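You operate a simulated robot arm through the tools that you are given. There is no shell and no other tool.

Carry out the task below with a simulated robot arm. There is one attempt and no reset: what you move stays moved.

Task
Soak the orange soak cartridge till the soak screen reads done.
Fine: stand it in the bath well, press the largest pod, then the smallest; drain it on the bath rack. Set down upright: what you pick out.

Only the result counts: the job must be done as asked and must still hold three seconds after the hand-in. Knocking over, shifting, dropping, spilling or breaking anything else fails it.

Robot
A 7-joint arm with a three-finger gripper, fixed in place. Base frame: the origin is at the foot of the arm, x ahead of it, y to its left, z up; the work surface is at about z = 790. Units: mm, degrees, N and s.
Its first joint turns from -166.0 to 166.0 degrees. Payload 2.69 kg.
The TCP is the grasp point between the finger pads, 30 mm short of the fingertips. In the tool frame z runs along the fingers and y along their closing line. The gripper opens to 128 mm. The gripper's body begins 117 mm behind the TCP.
Orientation is that of the tool frame in the base frame, as a unit quaternion [x, y, z, w]. With the fingers straight down and closing along the base's y, the tool's x points along the base's -x, its y along +y and its z along -z.

Tools
- The arm moves only by the tool play_rows. Its argument "rows" is a list of rows, each a list of 7 numbers: the turn, a rotation vector about the tool's x, y, z in degrees, then the shift along the tool's x, y, z in mm, then the finger opening in mm, from 0 to 128. In form: [[ax, ay, az, tx, ty, tz, fingers], ...]. A call has 1 to 20 rows; each row shifts and turns the commanded pose from where the row before left it, along the tool's axes as they then stand. Rows are played at 5 a second. More than 50 mm and 8.6 degrees between two rows, or a gripper value outside its range, and nothing of the call is played. A pose out of reach is approached as far as the arm can. The call stops where the force on the tool passes 40 N (or 10 N more than at its start, if that is more) or the arm is blocked; 0.2 s more then pass. Each finger halts on what it meets, pressing with about 45 N; the grip force reading is that of the motor and also rises with nothing between the fingers. The clock runs only during rows and for 0.2 s after the last one: add rows that do not move to give the fingers time. The reply holds the time, the measured pose of the TCP, the force on the tool along the base axes, the opening and the grip force, in the units named above and with some noise, with the torque about the TCP (base axes, N m) and any sound that the robot's microphone picked up.
- Cameras (640 x 400 px; columns grow to the right, rows downward): "scene" is fixed at [61.4, -643.1, 1529]; the picture's right is [0.84, -0.54, 0.00], its down [-0.21, -0.33, -0.92] and it looks along [0.50, 0.77, -0.39] (base axes); focal length 349 px, centre (320, 200). "wrist" rides on the gripper at [58, 54, -131] in the tool frame; the picture's right is [-0.68, 0.74, 0.00], its down [-0.62, -0.57, -0.55] and it looks along [-0.40, -0.37, 0.84] (tool axes); focal length 234 px, centre (320, 200). There is no depth. A picture from a camera that has moved, and an enlarged one, comes with that camera's place and axes in the base frame and with its lens. The place of the scene camera against the robot may be out by one fixed shift of up to 18 mm in any direction.
- get_image(camera): a new picture of that camera. The clock stands still meanwhile.
- raise_lower(by): slides the trunk up (or, below 0, down) by that many mm; the arm rides with it, the base frame stays. It gives what a move gives, with no picture.
- enlarge(camera, box): a new picture of the part [left, top, right, bottom] of that camera's present view, enlarged. The clock stands still meanwhile.
- hand_in(): hands the job in; it is judged then, once.

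Nothing tells you positions but the pictures and the camera data. Unless the task says otherwise, let go and move clear before handing in.

The tools are called after "Emit:" as name(argument=value, ...) on one line, values as JSON. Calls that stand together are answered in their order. play_rows: Moves the arm, as the interface text tells. Its arguments: {"type":"object","properties":{"rows":{"type":"array"}},"required":["rows"]} The other tools are called the same way: raise_lower (by) slides the trunk up or down; get_image (camera) takes a picture; enlarge (camera, box) takes an enlarged picture of a part of a camera's view; hand_in () hands the job in.

At the start:

```text
t: 0.0
tcp_pos: [379.4, 399.4, 1109.7]
orientation: [0.001, 1.0, 0.0, 0.0]
contact_force: [0.0, -0.4, 0.2]
wrist_torque: [0.02, -0.02, -0.07]
opening: 127.8
finger_force: 0.2
trunk travel left (down, up): [-150.0, 200.0]
```

scene: 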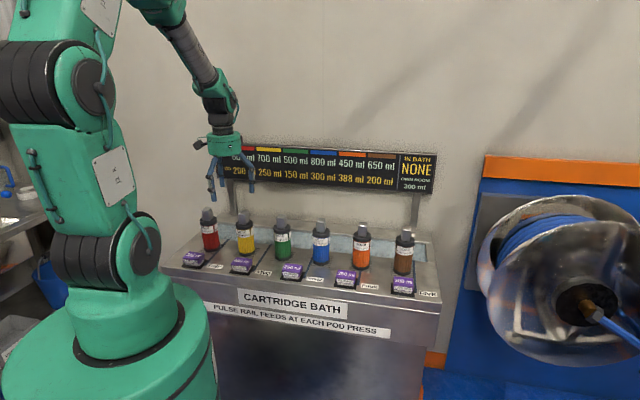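
wrist: 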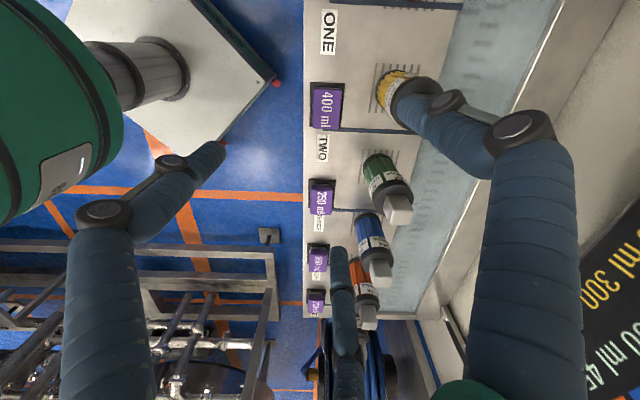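

I see a cartridge bath with six coloured cartridges in a row, purple pods in front, and a sign board behind. I'll enlarge the pictures to read the labels before moving anything.

Emit:
enlarge(camera="scene", box=[200, 140, 450, 300])

Emit:
enlarge(camera="scene", box=[220, 140, 440, 200])

Emit:
enlarge(camera="scene", box=[160, 200, 310, 295])

Emit:
enlarge(camera="scene", box=[290, 205, 450, 305])

Emit:
enlarge(camera="wrist", box=[280, 0, 480, 330])

```text
2.50 times, centred on (325, 220) of scene
camera zoom: at [61.4, -643.1, 1529.0], right [0.84, -0.54, 0.0], down [-0.21, -0.33, -0.92], along [0.5, 0.77, -0.39], focal length 872 px, centre (308, 150)
```

zoom: 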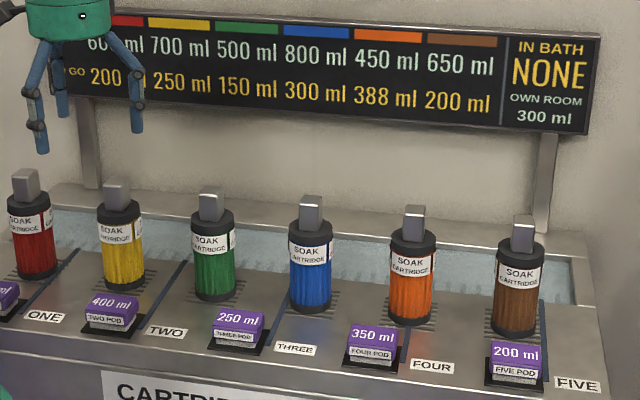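

```text
2.91 times, centred on (330, 170) of scene
camera zoom: at [61.4, -643.1, 1529.0], right [0.84, -0.54, 0.0], down [-0.21, -0.33, -0.92], along [0.5, 0.77, -0.39], focal length 1015 px, centre (291, 287)
```

zoom: 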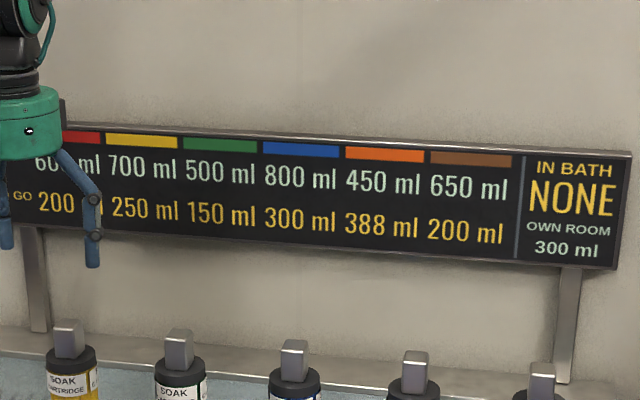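

```text
4.21 times, centred on (235, 248) of scene
camera zoom: at [61.4, -643.1, 1529.0], right [0.84, -0.54, 0.0], down [-0.21, -0.33, -0.92], along [0.5, 0.77, -0.39], focal length 1469 px, centre (678, 0)
```

zoom: 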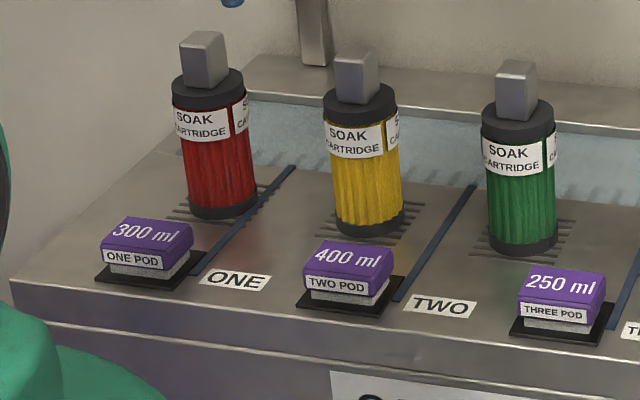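

```text
4.00 times, centred on (370, 255) of scene
camera zoom: at [61.4, -643.1, 1529.0], right [0.84, -0.54, 0.0], down [-0.21, -0.33, -0.92], along [0.5, 0.77, -0.39], focal length 1395 px, centre (120, -20)
```

zoom: 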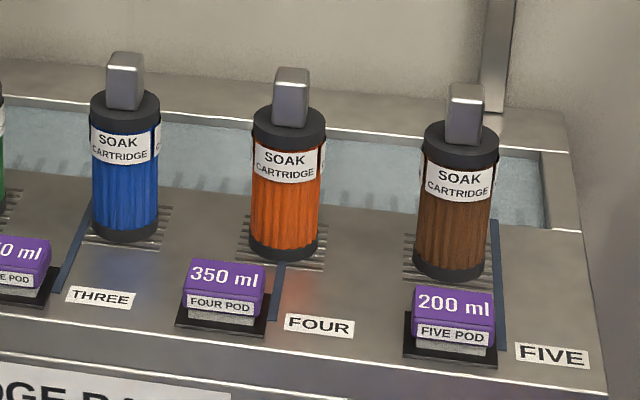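

```text
1.21 times, centred on (380, 165) of wrist
camera zoom: at [319.6, 453.2, 1242.6], right [0.68, 0.74, 0.0], down [0.62, -0.57, 0.55], along [0.4, -0.37, -0.84], focal length 284 px, centre (247, 242)
```

zoom: 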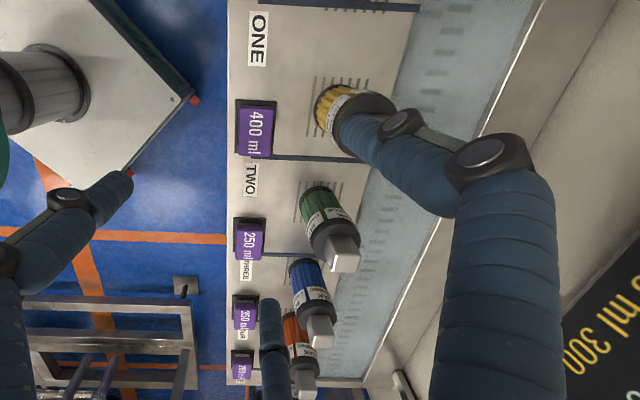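

The bath runs diagonally. I estimate the orange cartridge is near (775, 180) and that the row runs along about (0.72, -0.69). The hand hides part of the sign, so I'll move it through clear air to see the sign, the well and the rack.

Emit:
play_rows(rows=[[0, 0, 0, -15, -40, 0, 128], [0, 0, 0, -15, -40, 0, 128], [0, 0, 0, -15, -40, 0, 128], [0, 0, 0, -15, -40, 0, 128], [0, 0, 0, -15, -40, 0, 128], [0, 0, 0, -15, -40, 0, 128]])

Emit:
get_image(camera="scene")

Emit:
get_image(camera="wrist")

Emit:
enlarge(camera="scene", box=[200, 130, 330, 200])

```text
t: 1.4
tcp_pos: [468.6, 157.4, 1109.6]
orientation: [0.0, 1.0, -0.001, 0.0]
contact_force: [0.3, -0.4, -0.9]
wrist_torque: [-0.02, -0.02, 0.01]
opening: 128.2
finger_force: 0.1
trunk travel left (down, up): [-150.0, 200.0]
```

```text
taken
```

scene: 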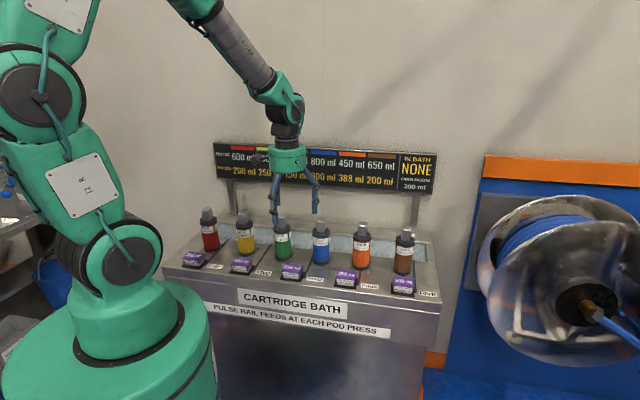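

```text
taken
camera wrist: at [410.1, 211.0, 1241.5], right [0.68, 0.74, 0.0], down [0.62, -0.57, 0.55], along [0.4, -0.37, -0.84], focal length 234 px, centre (320, 200)
```

wrist: 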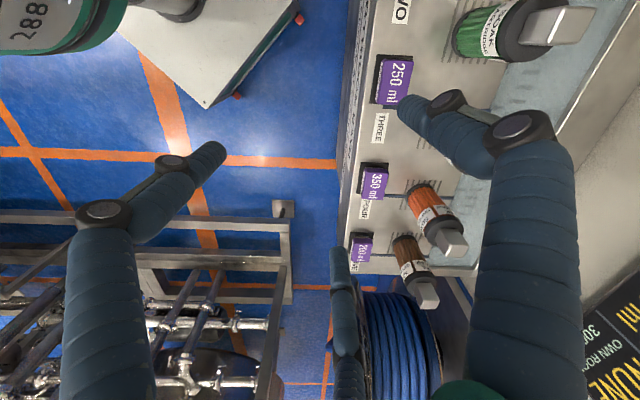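

```text
4.92 times, centred on (265, 165) of scene
camera zoom: at [61.4, -643.1, 1529.0], right [0.84, -0.54, 0.0], down [-0.21, -0.33, -0.92], along [0.5, 0.77, -0.39], focal length 1718 px, centre (591, 372)
```

zoom: 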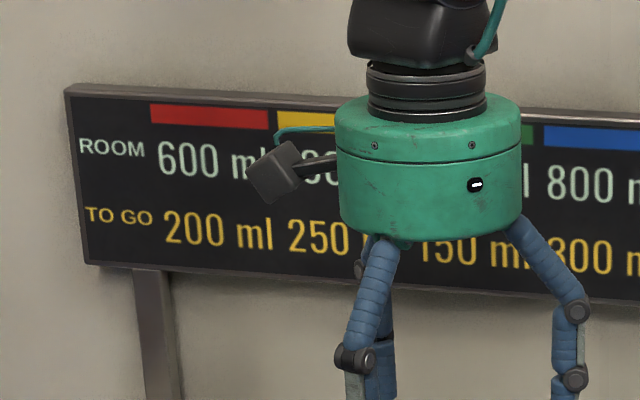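

The sign reads ROOM 450 / TO GO 388 for orange, with IN BATH NONE. I still need a clear view into the trough behind the cartridges to find the well and the rack, so I'll raise the trunk and look from higher up.

Emit:
raise_lower(by=150)

Emit:
play_rows(rows=[[0, 0, 0, -20, 40, 0, 128], [0, 0, 0, -20, 40, 0, 128], [0, 0, 0, -20, 40, 0, 128], [0, 0, 0, -20, 40, 0, 128], [0, 0, 0, -20, 40, 0, 128], [0, 0, 0, -20, 40, 0, 128]])

Emit:
get_image(camera="wrist")

Emit:
enlarge(camera="scene", box=[150, 130, 450, 320])

```text
t: 3.1
tcp_pos: [468.3, 158.7, 1259.8]
orientation: [0.0, 1.0, 0.0, 0.0]
contact_force: [0.9, 0.8, 0.2]
wrist_torque: [-0.02, -0.02, -0.03]
opening: 128.1
finger_force: 0.0
trunk travel left (down, up): [-300.0, 50.0]
```

```text
t: 4.5
tcp_pos: [588.6, 398.0, 1259.2]
orientation: [0.0, 1.0, -0.002, -0.001]
contact_force: [-0.6, -0.3, 0.2]
wrist_torque: [0.0, 0.02, -0.01]
opening: 127.9
finger_force: 0.1
trunk travel left (down, up): [-300.0, 50.0]
```

```text
taken
camera wrist: at [529.9, 451.9, 1391.8], right [0.68, 0.74, 0.0], down [0.62, -0.56, 0.55], along [0.4, -0.37, -0.84], focal length 234 px, centre (320, 200)
```

wrist: 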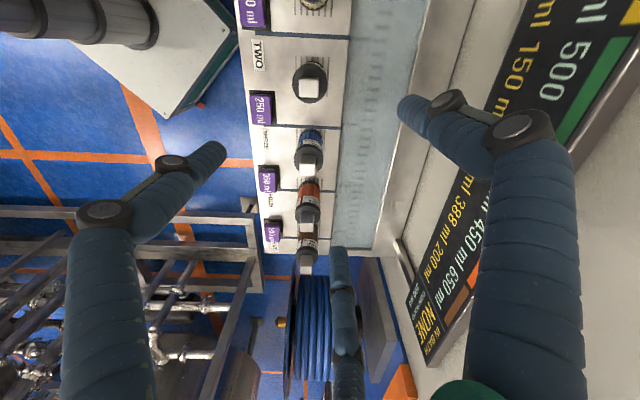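

```text
2.11 times, centred on (300, 225) of scene
camera zoom: at [61.4, -643.1, 1529.0], right [0.84, -0.54, 0.0], down [-0.21, -0.33, -0.92], along [0.5, 0.77, -0.39], focal length 734 px, centre (362, 147)
```

zoom: 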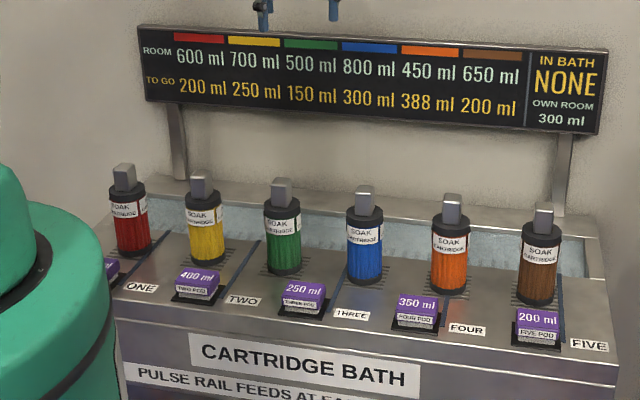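

Emit:
enlarge(camera="wrist", box=[230, 0, 450, 140])

Emit:
enlarge(camera="wrist", box=[230, 130, 450, 270])

```text
2.86 times, centred on (340, 70) of wrist
camera zoom: at [529.9, 451.9, 1391.8], right [0.68, 0.74, 0.0], down [0.62, -0.56, 0.55], along [0.4, -0.37, -0.84], focal length 669 px, centre (263, 571)
```

zoom: 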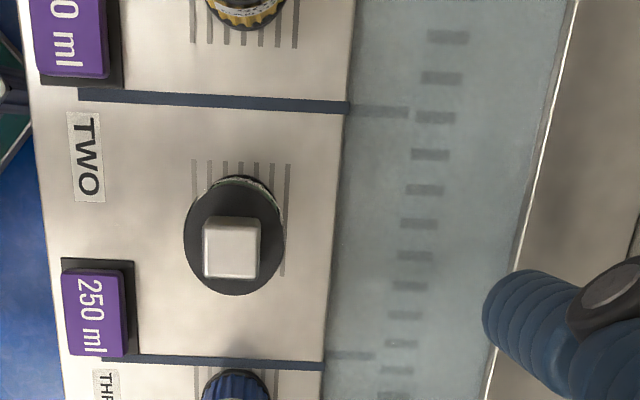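

```text
2.86 times, centred on (340, 200) of wrist
camera zoom: at [529.9, 451.9, 1391.8], right [0.68, 0.74, 0.0], down [0.62, -0.56, 0.55], along [0.4, -0.37, -0.84], focal length 669 px, centre (263, 200)
```

zoom: 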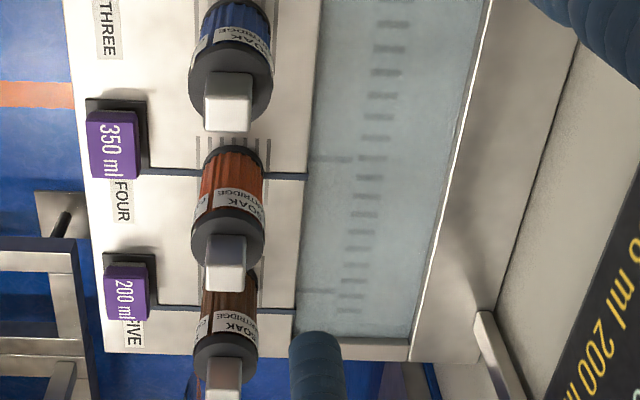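

The long blue trough behind the cartridges is the bath well, and the slotted grates under the cartridges are the rack. I'll lower the trunk again, then turn the hand about 46° so the fingers close along the row. From there I'll take closer views of the orange cartridge.

Emit:
raise_lower(by=-150)

Emit:
play_rows(rows=[[0, 0, 0, -15, -37, 0, 128], [0, 0, 0, -15, -37, 0, 128]])

Emit:
enlarge(camera="wrist", box=[220, 80, 480, 280])

Emit:
get_image(camera="wrist")

```text
t: 6.3
tcp_pos: [589.3, 397.3, 1110.9]
orientation: [-0.001, 1.0, 0.001, 0.0]
contact_force: [0.3, 0.3, 0.8]
wrist_torque: [0.0, 0.04, -0.03]
opening: 127.9
finger_force: 0.1
trunk travel left (down, up): [-150.0, 200.0]
```

```text
t: 6.9
tcp_pos: [619.2, 325.7, 1111.8]
orientation: [0.0, 1.0, 0.0, 0.0]
contact_force: [0.1, 0.4, 0.3]
wrist_torque: [-0.03, 0.03, 0.01]
opening: 128.1
finger_force: 0.2
trunk travel left (down, up): [-150.0, 200.0]
```

```text
2.00 times, centred on (350, 180) of wrist
camera zoom: at [559.7, 378.7, 1243.5], right [0.68, 0.74, 0.0], down [0.62, -0.57, 0.55], along [0.4, -0.37, -0.84], focal length 468 px, centre (260, 240)
```

zoom: 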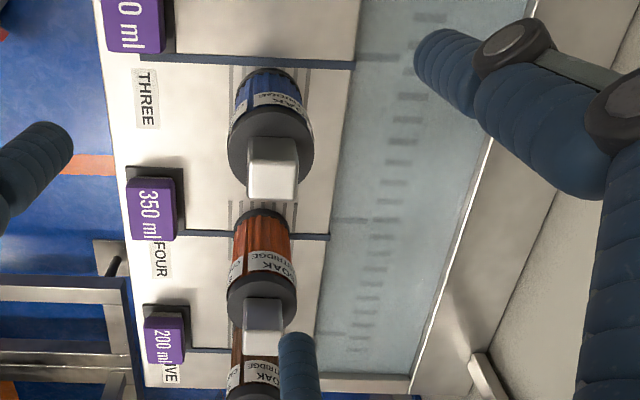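

```text
taken
camera wrist: at [559.7, 378.7, 1243.5], right [0.68, 0.74, 0.0], down [0.62, -0.57, 0.55], along [0.4, -0.37, -0.84], focal length 234 px, centre (320, 200)
```

wrist: 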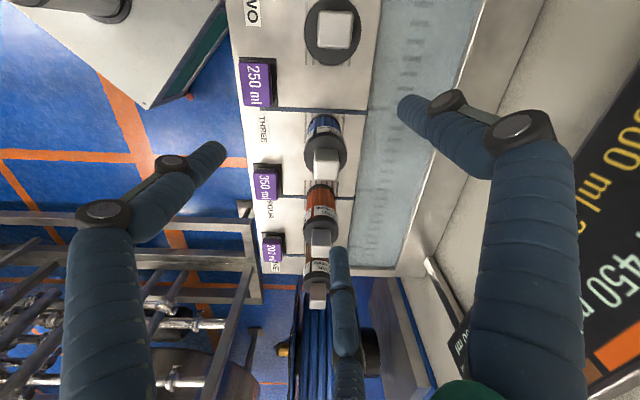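

I'll move toward the orange cartridge, still well above it, and turn the hand into line with the row.

Emit:
play_rows(rows=[[0, 0, 0, -3, -38.5, 0, 128], [0, 0, 0, -3, -38.5, 0, 128], [0, 0, 0, -3, -38.5, 0, 128], [0, 0, 0, -3, -38.5, 0, 128], [0, 0, -7.5, 0, 0, 0, 128], [0, 0, -7.5, 0, 0, 0, 128], [0, 0, -7.5, 0, 0, 0, 128], [0, 0, -7.5, 0, 0, 0, 128], [0, 0, -7.5, 0, 0, 0, 128], [0, 0, -7.5, 0, 0, 0, 128]])

Emit:
get_image(camera="wrist")

Emit:
enlarge(camera="wrist", box=[240, 80, 440, 280])

Emit:
get_image(camera="scene")

```text
t: 9.1
tcp_pos: [630.4, 169.1, 1110.1]
orientation: [-0.384, 0.923, -0.001, 0.0]
contact_force: [-0.1, -0.1, 0.6]
wrist_torque: [-0.02, 0.01, 0.05]
opening: 128.0
finger_force: 0.2
trunk travel left (down, up): [-150.0, 200.0]
```

```text
taken
camera wrist: at [551.1, 166.3, 1242.4], right [-0.05, 1.0, 0.0], down [0.84, 0.04, 0.55], along [0.55, 0.02, -0.84], focal length 234 px, centre (320, 200)
```

wrist: 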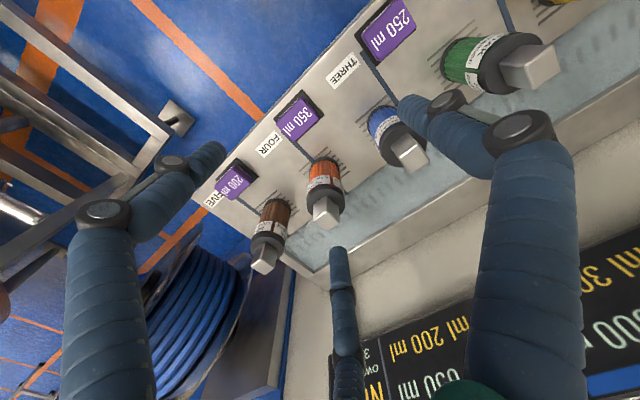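

```text
2.00 times, centred on (340, 180) of wrist
camera zoom: at [551.1, 166.3, 1242.4], right [-0.05, 1.0, 0.0], down [0.84, 0.04, 0.55], along [0.55, 0.02, -0.84], focal length 468 px, centre (280, 240)
```

zoom: 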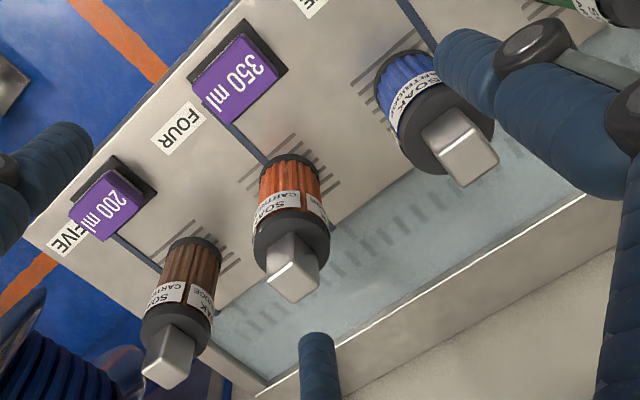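

```text
taken
```

scene: 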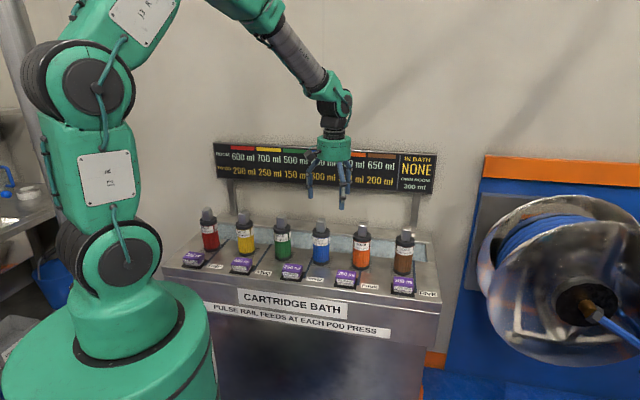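

The turned view works. I'll zoom in closely on the orange cartridge to triangulate its handle and base.

Emit:
enlarge(camera="wrist", box=[290, 145, 370, 245])

Emit:
enlarge(camera="scene", box=[330, 210, 430, 300])

```text
4.00 times, centred on (330, 195) of wrist
camera zoom: at [551.1, 166.3, 1242.4], right [-0.05, 1.0, 0.0], down [0.84, 0.04, 0.55], along [0.55, 0.02, -0.84], focal length 937 px, centre (280, 220)
```

zoom: 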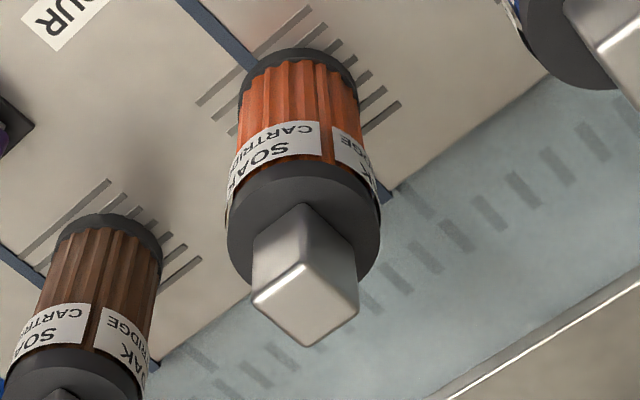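

```text
4.44 times, centred on (380, 255) of scene
camera zoom: at [61.4, -643.1, 1529.0], right [0.84, -0.54, 0.0], down [-0.21, -0.33, -0.92], along [0.5, 0.77, -0.39], focal length 1550 px, centre (53, -44)
```

zoom: 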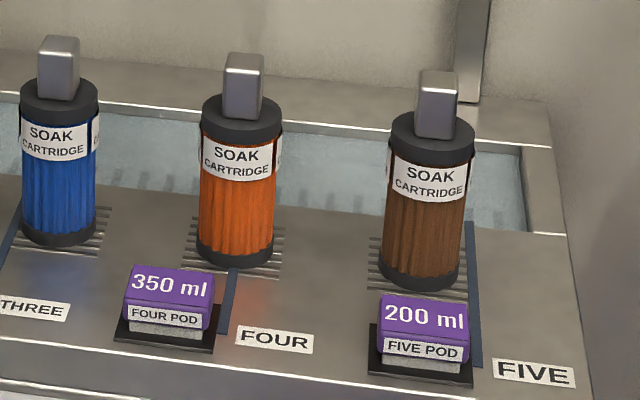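

Triangulation puts the orange handle top at about (772, 185, 959). The handle is roughly 28 mm square and the bath deck is at z ≈ 788. I take the well to be centred about 150 mm behind the cartridge, with its floor near z ≈ 745. I'll move above the handle, come part of the way down and check the alignment.

Emit:
play_rows(rows=[[0, 0, 0, -27.75, -22.2, 0, 70], [0, 0, 0, -27.75, -22.2, 0, 70], [0, 0, 0, -27.75, -22.2, 0, 70], [0, 0, 0, -27.75, -22.2, 0, 70], [0, 0, 0, 0, 0, 40, 70], [0, 0, 0, 0, 0, 40, 70], [0, 0, 0, 0, 0, 0, 70]])

Emit:
get_image(camera="wrist")

Emit:
enlarge(camera="scene", box=[310, 160, 430, 280])

```text
t: 10.7
tcp_pos: [774.8, 186.0, 1030.3]
orientation: [-0.383, 0.924, 0.0, 0.0]
contact_force: [-0.3, -0.3, -0.3]
wrist_torque: [-0.01, 0.03, 0.03]
opening: 69.9
finger_force: 0.1
trunk travel left (down, up): [-150.0, 200.0]
```

```text
taken
camera wrist: at [694.6, 182.3, 1162.8], right [-0.04, 1.0, 0.0], down [0.84, 0.04, 0.55], along [0.55, 0.02, -0.84], focal length 234 px, centre (320, 200)
```

wrist: 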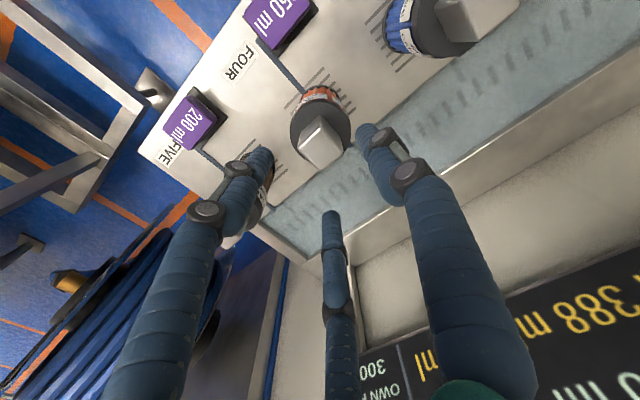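

```text
3.33 times, centred on (370, 220) of scene
camera zoom: at [61.4, -643.1, 1529.0], right [0.84, -0.54, 0.0], down [-0.21, -0.33, -0.92], along [0.5, 0.77, -0.39], focal length 1163 px, centre (153, 133)
```

zoom: 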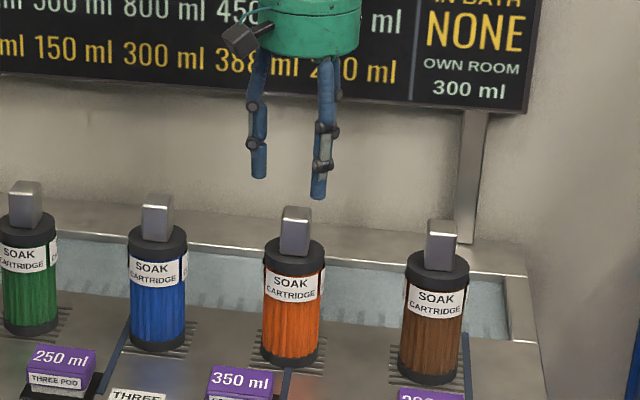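

The hand seems lined up, but the wrist view shows what looks like a third finger. I'll check that closely before gripping.

Emit:
enlarge(camera="wrist", box=[170, 60, 490, 260])

Emit:
enlarge(camera="scene", box=[300, 90, 400, 230])

```text
2.00 times, centred on (330, 160) of wrist
camera zoom: at [694.6, 182.3, 1162.8], right [-0.04, 1.0, 0.0], down [0.84, 0.04, 0.55], along [0.55, 0.02, -0.84], focal length 468 px, centre (300, 280)
```

zoom: 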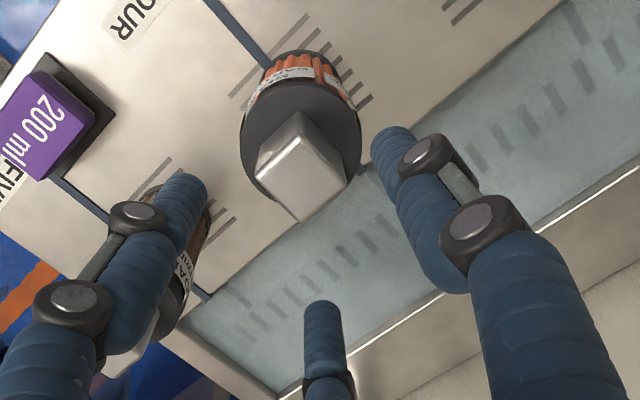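

```text
2.86 times, centred on (350, 160) of scene
camera zoom: at [61.4, -643.1, 1529.0], right [0.84, -0.54, 0.0], down [-0.21, -0.33, -0.92], along [0.5, 0.77, -0.39], focal length 997 px, centre (234, 314)
```

zoom: 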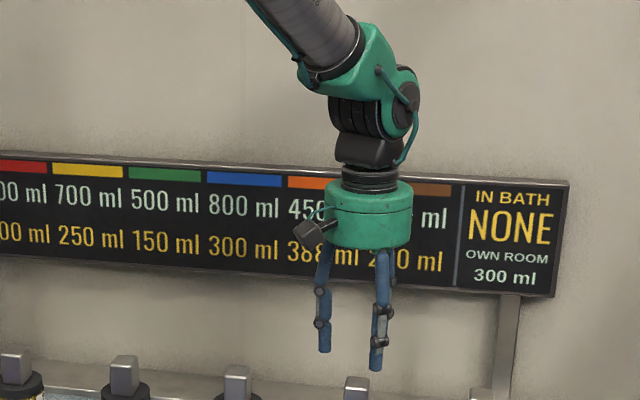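

It is drawn as a three-finger hand. Gripping the square handle should still work, and the hand is centred to within 2 mm. I'll lower it so the fingertips stop just above the cap, then close.

Emit:
play_rows(rows=[[0, 0, 0, 1, 0, 30, 70], [0, 0, 0, 0, 0, 25, 70], [0, 0, 0, 0, 0, 18, 70], [0, 0, 0, 0, 0, 0, 70]])

Emit:
enlarge(camera="scene", box=[330, 180, 410, 280])

Emit:
get_image(camera="wrist")

```text
t: 11.7
tcp_pos: [773.5, 184.8, 958.6]
orientation: [-0.383, 0.924, -0.001, 0.0]
contact_force: [-0.4, -0.1, 0.3]
wrist_torque: [-0.02, -0.02, 0.02]
opening: 69.8
finger_force: 0.1
trunk travel left (down, up): [-150.0, 200.0]
```

```text
4.00 times, centred on (370, 230) of scene
camera zoom: at [61.4, -643.1, 1529.0], right [0.84, -0.54, 0.0], down [-0.21, -0.33, -0.92], along [0.5, 0.77, -0.39], focal length 1395 px, centre (120, 80)
```

zoom: 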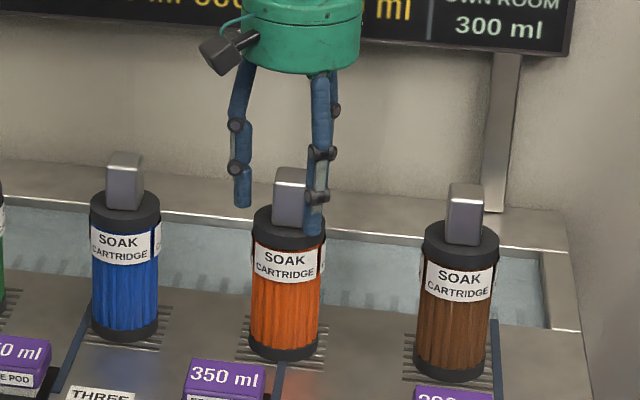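

```text
taken
camera wrist: at [693.0, 182.1, 1090.6], right [-0.04, 1.0, 0.0], down [0.84, 0.04, 0.55], along [0.55, 0.02, -0.84], focal length 234 px, centre (320, 200)
```

wrist: 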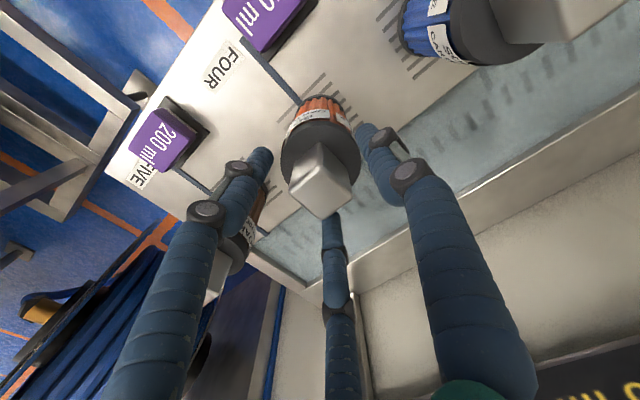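

The fingertips sit just above the cap, around the handle. I'll close in stages and watch how it makes contact.

Emit:
play_rows(rows=[[0, 0, 0, 0, 0, 3, 45], [0, 0, 0, 0, 0, 0, 38], [0, 0, 0, 0, 0, 0, 38]])

Emit:
enlarge(camera="wrist", box=[240, 80, 440, 260])

Emit:
enlarge(camera="scene", box=[330, 180, 410, 280])

```text
t: 12.5
tcp_pos: [773.2, 185.6, 956.3]
orientation: [-0.383, 0.924, -0.001, 0.0]
contact_force: [1.1, -0.6, 1.8]
wrist_torque: [-0.04, -0.07, 0.0]
opening: 41.5
finger_force: 2.5
trunk travel left (down, up): [-150.0, 200.0]
```

```text
2.22 times, centred on (340, 170) of wrist
camera zoom: at [692.7, 181.7, 1087.7], right [-0.04, 1.0, 0.0], down [0.84, 0.04, 0.55], along [0.55, 0.02, -0.84], focal length 520 px, centre (276, 267)
```

zoom: 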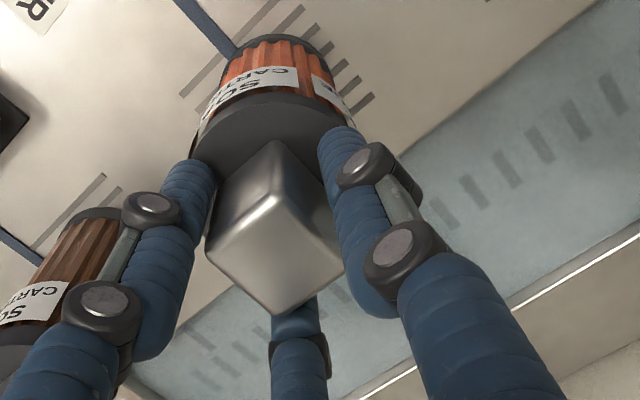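

```text
4.00 times, centred on (370, 230) of scene
camera zoom: at [61.4, -643.1, 1529.0], right [0.84, -0.54, 0.0], down [-0.21, -0.33, -0.92], along [0.5, 0.77, -0.39], focal length 1395 px, centre (120, 80)
```

zoom: 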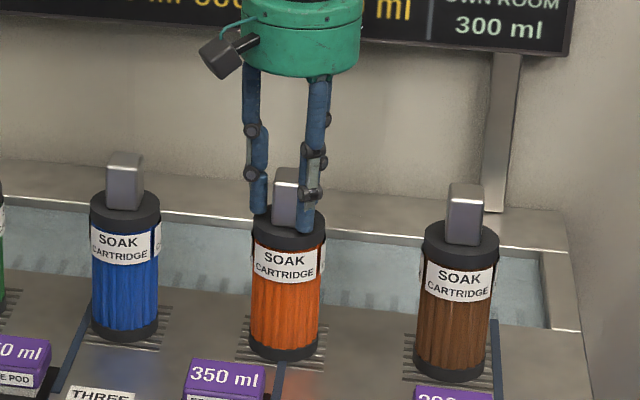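

Something stopped the fingers at about 41.5 mm, which fits three pads meeting the corners of the square handle. I'll close fully to grip it and recheck.

Emit:
play_rows(rows=[[0, 0, 0, 0, 0, 0, 30], [0, 0, 0, 0, 0, 0, 20], [0, 0, 0, 0, 0, 0, 10], [0, 0, 0, 0, 0, 0, 10]])

Emit:
enlarge(camera="wrist", box=[240, 80, 440, 260])

Emit:
enlarge(camera="scene", box=[330, 180, 410, 280])

```text
t: 13.5
tcp_pos: [772.0, 183.5, 956.4]
orientation: [-0.383, 0.924, -0.001, -0.001]
contact_force: [2.0, 0.5, 2.9]
wrist_torque: [-0.1, -0.11, -0.01]
opening: 40.4
finger_force: 22.8
trunk travel left (down, up): [-150.0, 200.0]
```

```text
2.22 times, centred on (340, 170) of wrist
camera zoom: at [692.6, 181.6, 1087.8], right [-0.04, 1.0, 0.0], down [0.84, 0.04, 0.55], along [0.55, 0.02, -0.84], focal length 520 px, centre (276, 267)
```

zoom: 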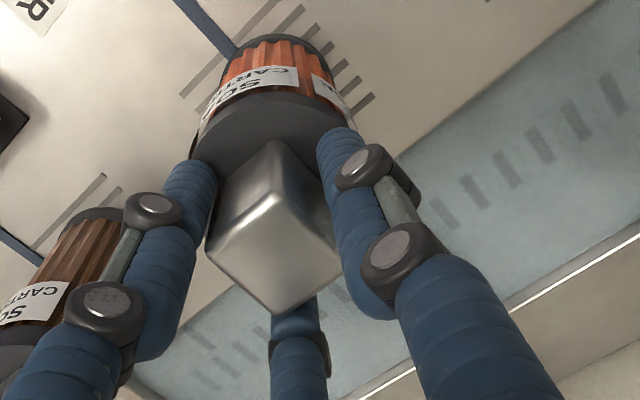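

```text
4.00 times, centred on (370, 230) of scene
camera zoom: at [61.4, -643.1, 1529.0], right [0.84, -0.54, 0.0], down [-0.21, -0.33, -0.92], along [0.5, 0.77, -0.39], focal length 1395 px, centre (120, 80)
```

zoom: 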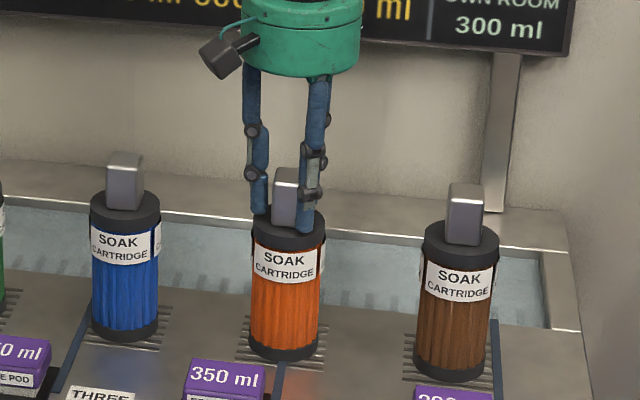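

The grip is holding at 40.4 mm. I'll command full closing force and do a small test lift.

Emit:
play_rows(rows=[[0, 0, 0, 0, 0, 0, 0], [0, 0, 0, 0, 0, 0, 0], [0, 0, 0, 0, 0, -6, 0], [0, 0, 0, 0, 0, -8, 0], [0, 0, 0, 0, 0, -8, 0], [0, 0, 0, 0, 0, 0, 0], [0, 0, 0, 0, 0, 0, 0]])

Emit:
enlarge(camera="scene", box=[330, 180, 410, 280])

Emit:
enlarge(camera="wrist", box=[240, 80, 440, 260])

```text
t: 15.1
tcp_pos: [772.7, 182.9, 977.3]
orientation: [-0.382, 0.924, 0.0, 0.0]
contact_force: [0.2, -0.6, -2.9]
wrist_torque: [-0.01, 0.02, -0.01]
opening: 40.0
finger_force: 44.9
trunk travel left (down, up): [-150.0, 200.0]
```

```text
4.00 times, centred on (370, 230) of scene
camera zoom: at [61.4, -643.1, 1529.0], right [0.84, -0.54, 0.0], down [-0.21, -0.33, -0.92], along [0.5, 0.77, -0.39], focal length 1395 px, centre (120, 80)
```

zoom: 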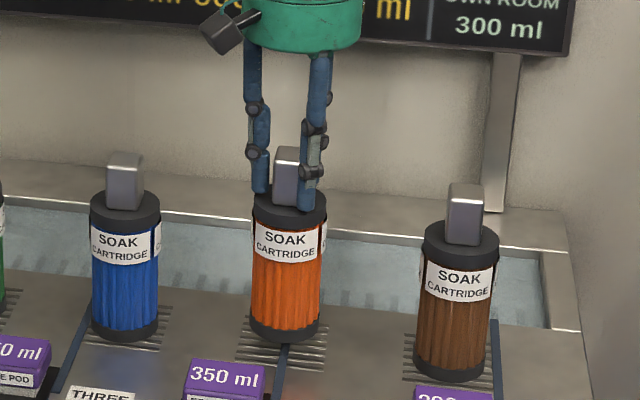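

```text
2.22 times, centred on (340, 170) of wrist
camera zoom: at [692.2, 181.1, 1109.2], right [-0.04, 1.0, 0.0], down [0.84, 0.04, 0.55], along [0.55, 0.02, -0.84], focal length 520 px, centre (276, 267)
```

zoom: 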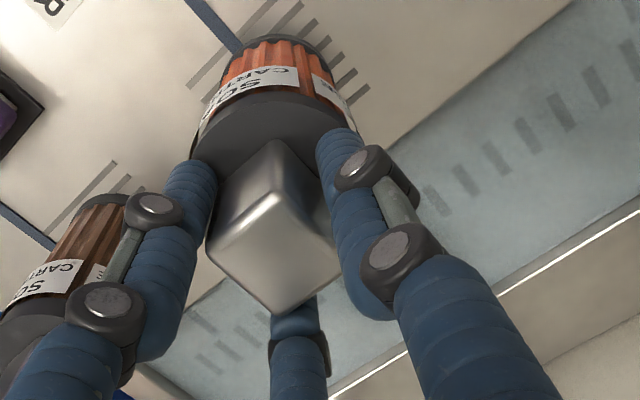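

The cartridge is off the rack, upright and firmly held. I'll lift it a bit more, carry it straight back over the well, and look before lowering.

Emit:
play_rows(rows=[[0, 0, 0, 0, 0, -18, 0], [0, 0, 0, 0, 0, -18, 0], [0, 0, 0, -25, 0, 0, 0], [0, 0, 0, -25, 0, 0, 0], [0, 0, 0, -25, 0, 0, 0], [0, 0, 0, -25, 0, 0, 0], [0, 0, 0, -25, 0, 0, 0], [0, 0, 0, -25, 0, 0, 0], [0, 0, 0, 0, 0, 0, 0]])

Emit:
get_image(camera="scene")

Emit:
enlarge(camera="scene", box=[340, 130, 460, 270])

Emit:
get_image(camera="wrist")

```text
t: 17.1
tcp_pos: [878.7, 291.2, 1012.9]
orientation: [-0.383, 0.924, 0.0, -0.001]
contact_force: [0.7, 0.7, -0.9]
wrist_torque: [-0.02, -0.01, 0.02]
opening: 36.6
finger_force: 44.8
trunk travel left (down, up): [-150.0, 200.0]
```

```text
taken
```

scene: 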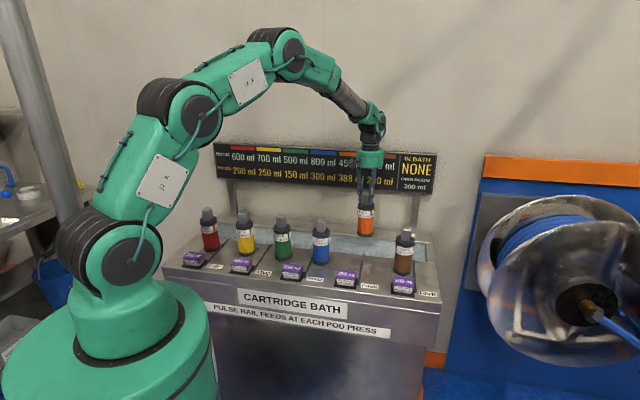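

```text
2.86 times, centred on (400, 200) of scene
camera zoom: at [61.4, -643.1, 1529.0], right [0.84, -0.54, 0.0], down [-0.21, -0.33, -0.92], along [0.5, 0.77, -0.39], focal length 997 px, centre (91, 200)
```

zoom: 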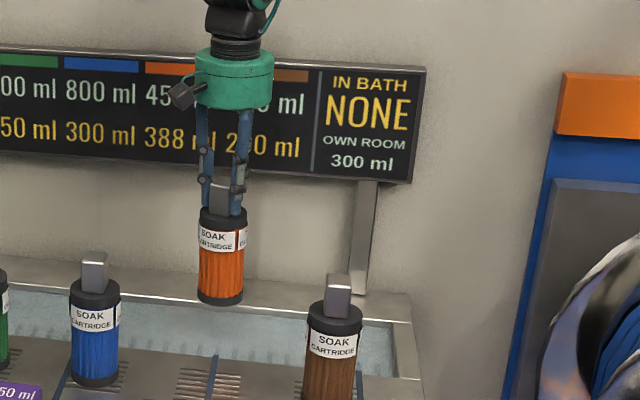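

```text
taken
camera wrist: at [798.8, 287.6, 1145.2], right [-0.04, 1.0, 0.0], down [0.84, 0.04, 0.55], along [0.55, 0.02, -0.84], focal length 234 px, centre (320, 200)
```

wrist: 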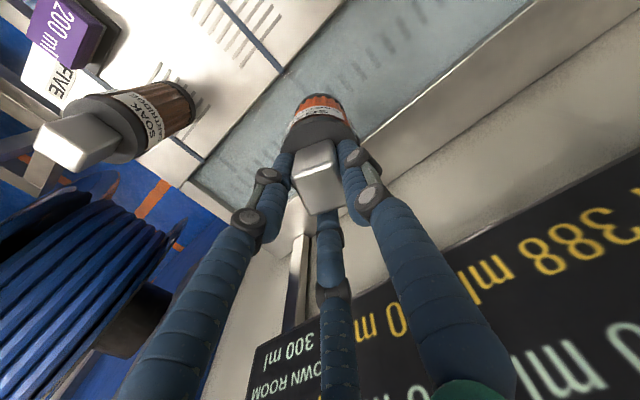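

The finger opening changed from 40.0 to 36.6 mm on the way, so the handle may have shifted in the grip. I'll look closely before lowering.

Emit:
enlarge(camera="wrist", box=[240, 80, 440, 240])

Emit:
enlarge(camera="scene", box=[340, 170, 400, 250])

```text
2.50 times, centred on (340, 160) of wrist
camera zoom: at [798.8, 287.6, 1145.2], right [-0.04, 1.0, 0.0], down [0.84, 0.04, 0.55], along [0.55, 0.02, -0.84], focal length 585 px, centre (270, 300)
```

zoom: 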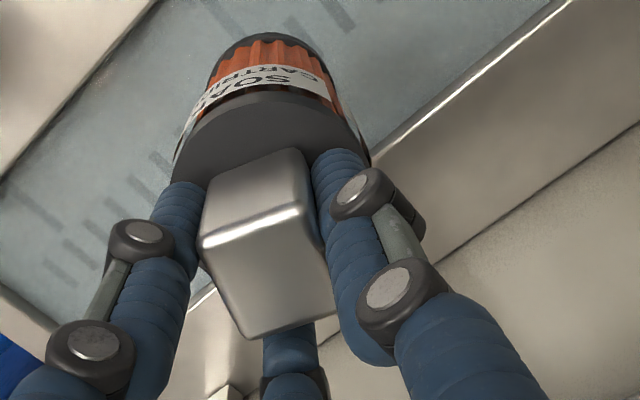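

```text
5.00 times, centred on (370, 210) of scene
camera zoom: at [61.4, -643.1, 1529.0], right [0.84, -0.54, 0.0], down [-0.21, -0.33, -0.92], along [0.5, 0.77, -0.39], focal length 1744 px, centre (70, 150)
```

zoom: 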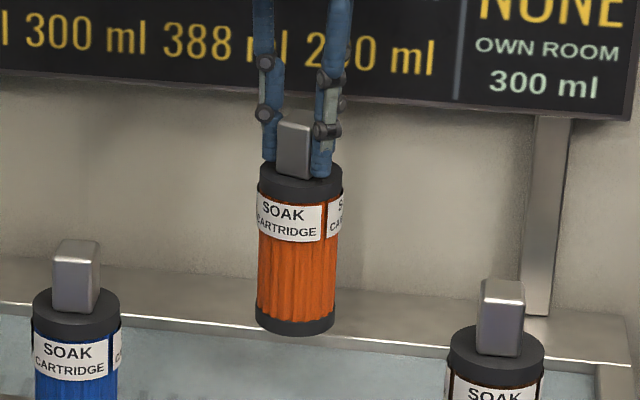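

The handle turned a little in the grip and settled, but the cartridge hangs upright over the middle of the well (d ≈ 827, opening 754–905). I'll lower it slowly toward the floor.

Emit:
play_rows(rows=[[0, 0, 0, 0, 0, 20, 0], [0, 0, 0, 0, 0, 20, 0], [0, 0, 0, 0, 0, 20, 0], [0, 0, 0, 0, 0, 8, 0], [0, 0, 0, 0, 0, 4, 0], [0, 0, 0, 0, 0, 4, 0]])

Emit:
enlarge(camera="scene", box=[340, 180, 430, 270])

```text
t: 18.5
tcp_pos: [877.2, 289.8, 937.5]
orientation: [-0.383, 0.924, 0.0, 0.0]
contact_force: [0.0, -0.3, 0.8]
wrist_torque: [0.03, -0.01, -0.01]
opening: 36.0
finger_force: 44.7
trunk travel left (down, up): [-150.0, 200.0]
```

```text
4.44 times, centred on (385, 225) of scene
camera zoom: at [61.4, -643.1, 1529.0], right [0.84, -0.54, 0.0], down [-0.21, -0.33, -0.92], along [0.5, 0.77, -0.39], focal length 1550 px, centre (31, 89)
```

zoom: 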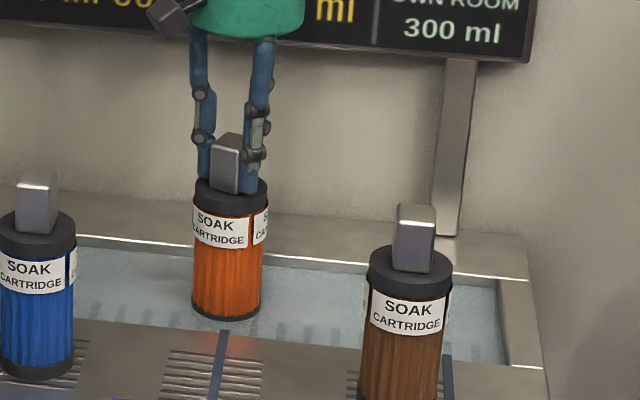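

There's no clear contact yet. I'll continue down in small steps and watch the force.

Emit:
play_rows(rows=[[0, 0, 0, 0, 0, 4, 0], [0, 0, 0, 0, 0, 4, 0], [0, 0, 0, 0, 0, 4, 0], [0, 0, 0, 0, 0, 0, 0]])

Emit:
enlarge(camera="scene", box=[340, 180, 430, 270])

```text
t: 19.5
tcp_pos: [877.5, 290.5, 924.5]
orientation: [-0.382, 0.924, 0.0, 0.0]
contact_force: [-0.6, 0.1, -0.5]
wrist_torque: [0.01, -0.01, 0.01]
opening: 35.9
finger_force: 45.0
trunk travel left (down, up): [-150.0, 200.0]
```

```text
4.44 times, centred on (385, 225) of scene
camera zoom: at [61.4, -643.1, 1529.0], right [0.84, -0.54, 0.0], down [-0.21, -0.33, -0.92], along [0.5, 0.77, -0.39], focal length 1550 px, centre (31, 89)
```

zoom: 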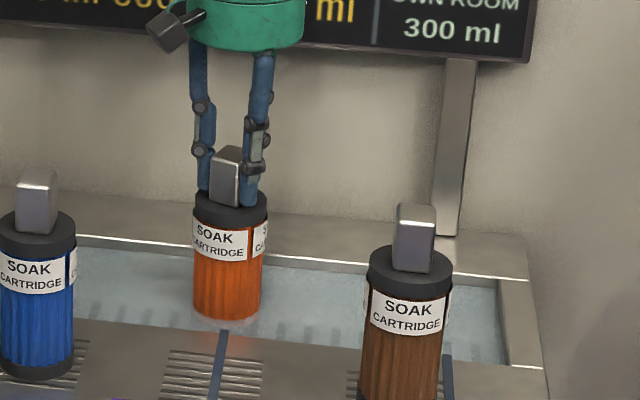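

The base has gone below the water surface, so the well holds liquid and its floor is lower. I'll keep going in small steps until it touches.

Emit:
play_rows(rows=[[0, 0, 0, 0, 0, 4, 0], [0, 0, 0, 0, 0, 4, 0], [0, 0, 0, 0, 0, 4, 0], [0, 0, 0, 0, 0, 0, 0]])

Emit:
enlarge(camera="scene", box=[340, 180, 430, 270])

```text
t: 20.5
tcp_pos: [879.9, 290.6, 916.7]
orientation: [-0.383, 0.924, 0.0, 0.002]
contact_force: [-1.8, -1.4, 29.3]
wrist_torque: [-0.48, 1.32, 0.03]
opening: 36.1
finger_force: 45.0
trunk travel left (down, up): [-150.0, 200.0]
```

```text
4.44 times, centred on (385, 225) of scene
camera zoom: at [61.4, -643.1, 1529.0], right [0.84, -0.54, 0.0], down [-0.21, -0.33, -0.92], along [0.5, 0.77, -0.39], focal length 1550 px, centre (31, 89)
```

zoom: 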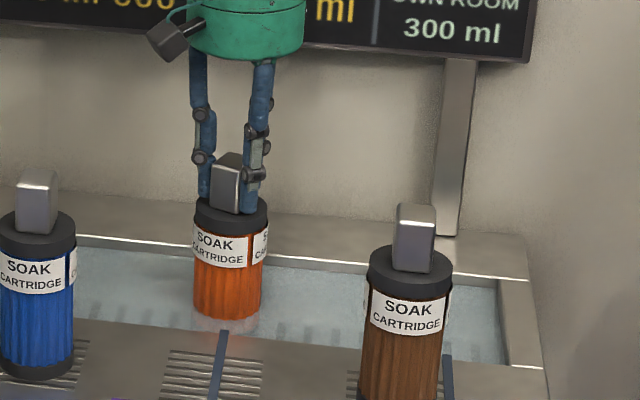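

It has touched at TCP z ≈ 917, which puts the floor at about 748. I'll relax the push and check that it's standing flat before letting go.

Emit:
play_rows(rows=[[0, 0, 0, 0, 0, -3, 0], [0, 0, 0, 0, 0, -1, 0], [0, 0, 0, 0, 0, 0, 0]])

Emit:
enlarge(camera="wrist", box=[240, 60, 440, 240])

Emit:
enlarge(camera="scene", box=[350, 195, 410, 255])

```text
t: 21.3
tcp_pos: [877.9, 291.1, 916.1]
orientation: [-0.383, 0.924, 0.0, -0.001]
contact_force: [5.1, 1.1, 13.5]
wrist_torque: [0.11, -0.43, -0.02]
opening: 35.9
finger_force: 45.2
trunk travel left (down, up): [-150.0, 200.0]
```

```text
2.22 times, centred on (340, 150) of wrist
camera zoom: at [797.5, 287.0, 1048.8], right [-0.04, 1.0, 0.0], down [0.84, 0.04, 0.55], along [0.55, 0.02, -0.84], focal length 520 px, centre (276, 311)
```

zoom: 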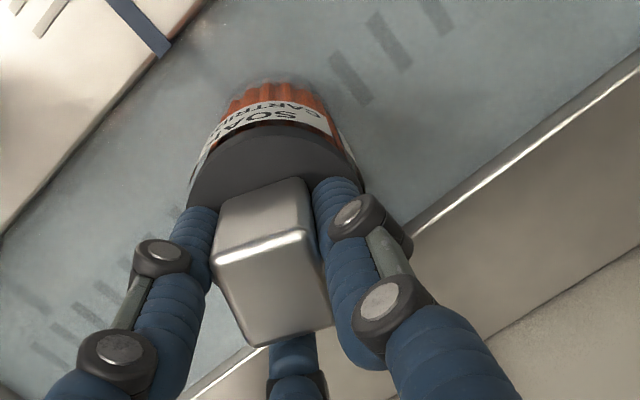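

```text
6.67 times, centred on (380, 225) of scene
camera zoom: at [61.4, -643.1, 1529.0], right [0.84, -0.54, 0.0], down [-0.21, -0.33, -0.92], along [0.5, 0.77, -0.39], focal length 2326 px, centre (-80, 33)
```

zoom: 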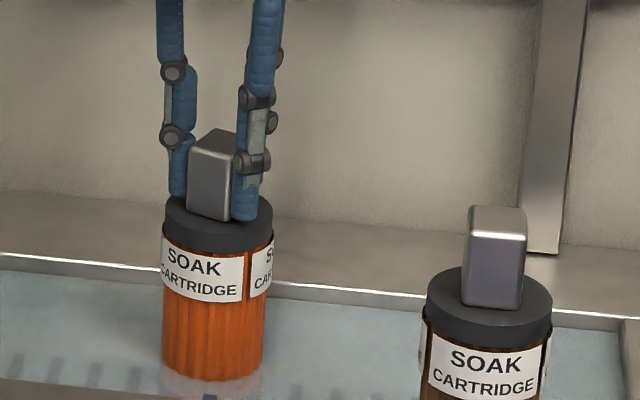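

Only a light edge load remains. I'll ease off another 1.5 mm, open the fingers slowly, and check that it stands.

Emit:
play_rows(rows=[[0, 0, 0, 0, 0, -1.5, 0], [0, 0, 0, 0, 0, 0, 0], [0, 0, 0, 0, 0, 0, 0]])

Emit:
play_rows(rows=[[0, 0, 0, 0, 0, 0, 36], [0, 0, 0, 0, 0, 0, 40], [0, 0, 0, 0, 0, 0, 46], [0, 0, 0, 0, 0, 0, 54], [0, 0, 0, 0, 0, 0, 54]])

Emit:
enlarge(camera="scene", box=[350, 195, 410, 255])

Emit:
enlarge(camera="wrist", box=[240, 60, 440, 240])

```text
t: 22.1
tcp_pos: [876.1, 291.2, 916.5]
orientation: [-0.383, 0.924, 0.0, -0.001]
contact_force: [-1.3, -1.4, 1.6]
wrist_torque: [-0.13, 0.18, 0.07]
opening: 36.0
finger_force: 44.9
trunk travel left (down, up): [-150.0, 200.0]
```

```text
t: 23.3
tcp_pos: [878.8, 290.5, 917.9]
orientation: [-0.383, 0.924, 0.0, 0.001]
contact_force: [0.5, -0.3, -0.5]
wrist_torque: [-0.02, 0.06, 0.0]
opening: 54.2
finger_force: 0.1
trunk travel left (down, up): [-150.0, 200.0]
```

```text
6.67 times, centred on (380, 225) of scene
camera zoom: at [61.4, -643.1, 1529.0], right [0.84, -0.54, 0.0], down [-0.21, -0.33, -0.92], along [0.5, 0.77, -0.39], focal length 2326 px, centre (-80, 33)
```

zoom: 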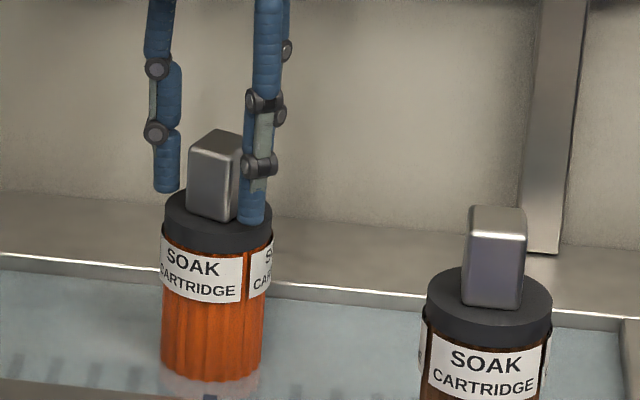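

```text
2.22 times, centred on (340, 150) of wrist
camera zoom: at [797.8, 287.5, 1050.1], right [-0.04, 1.0, 0.0], down [0.84, 0.04, 0.55], along [0.55, 0.02, -0.84], focal length 520 px, centre (276, 311)
```

zoom: 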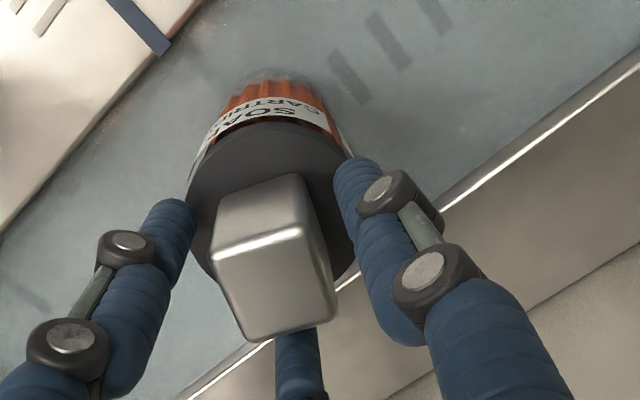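

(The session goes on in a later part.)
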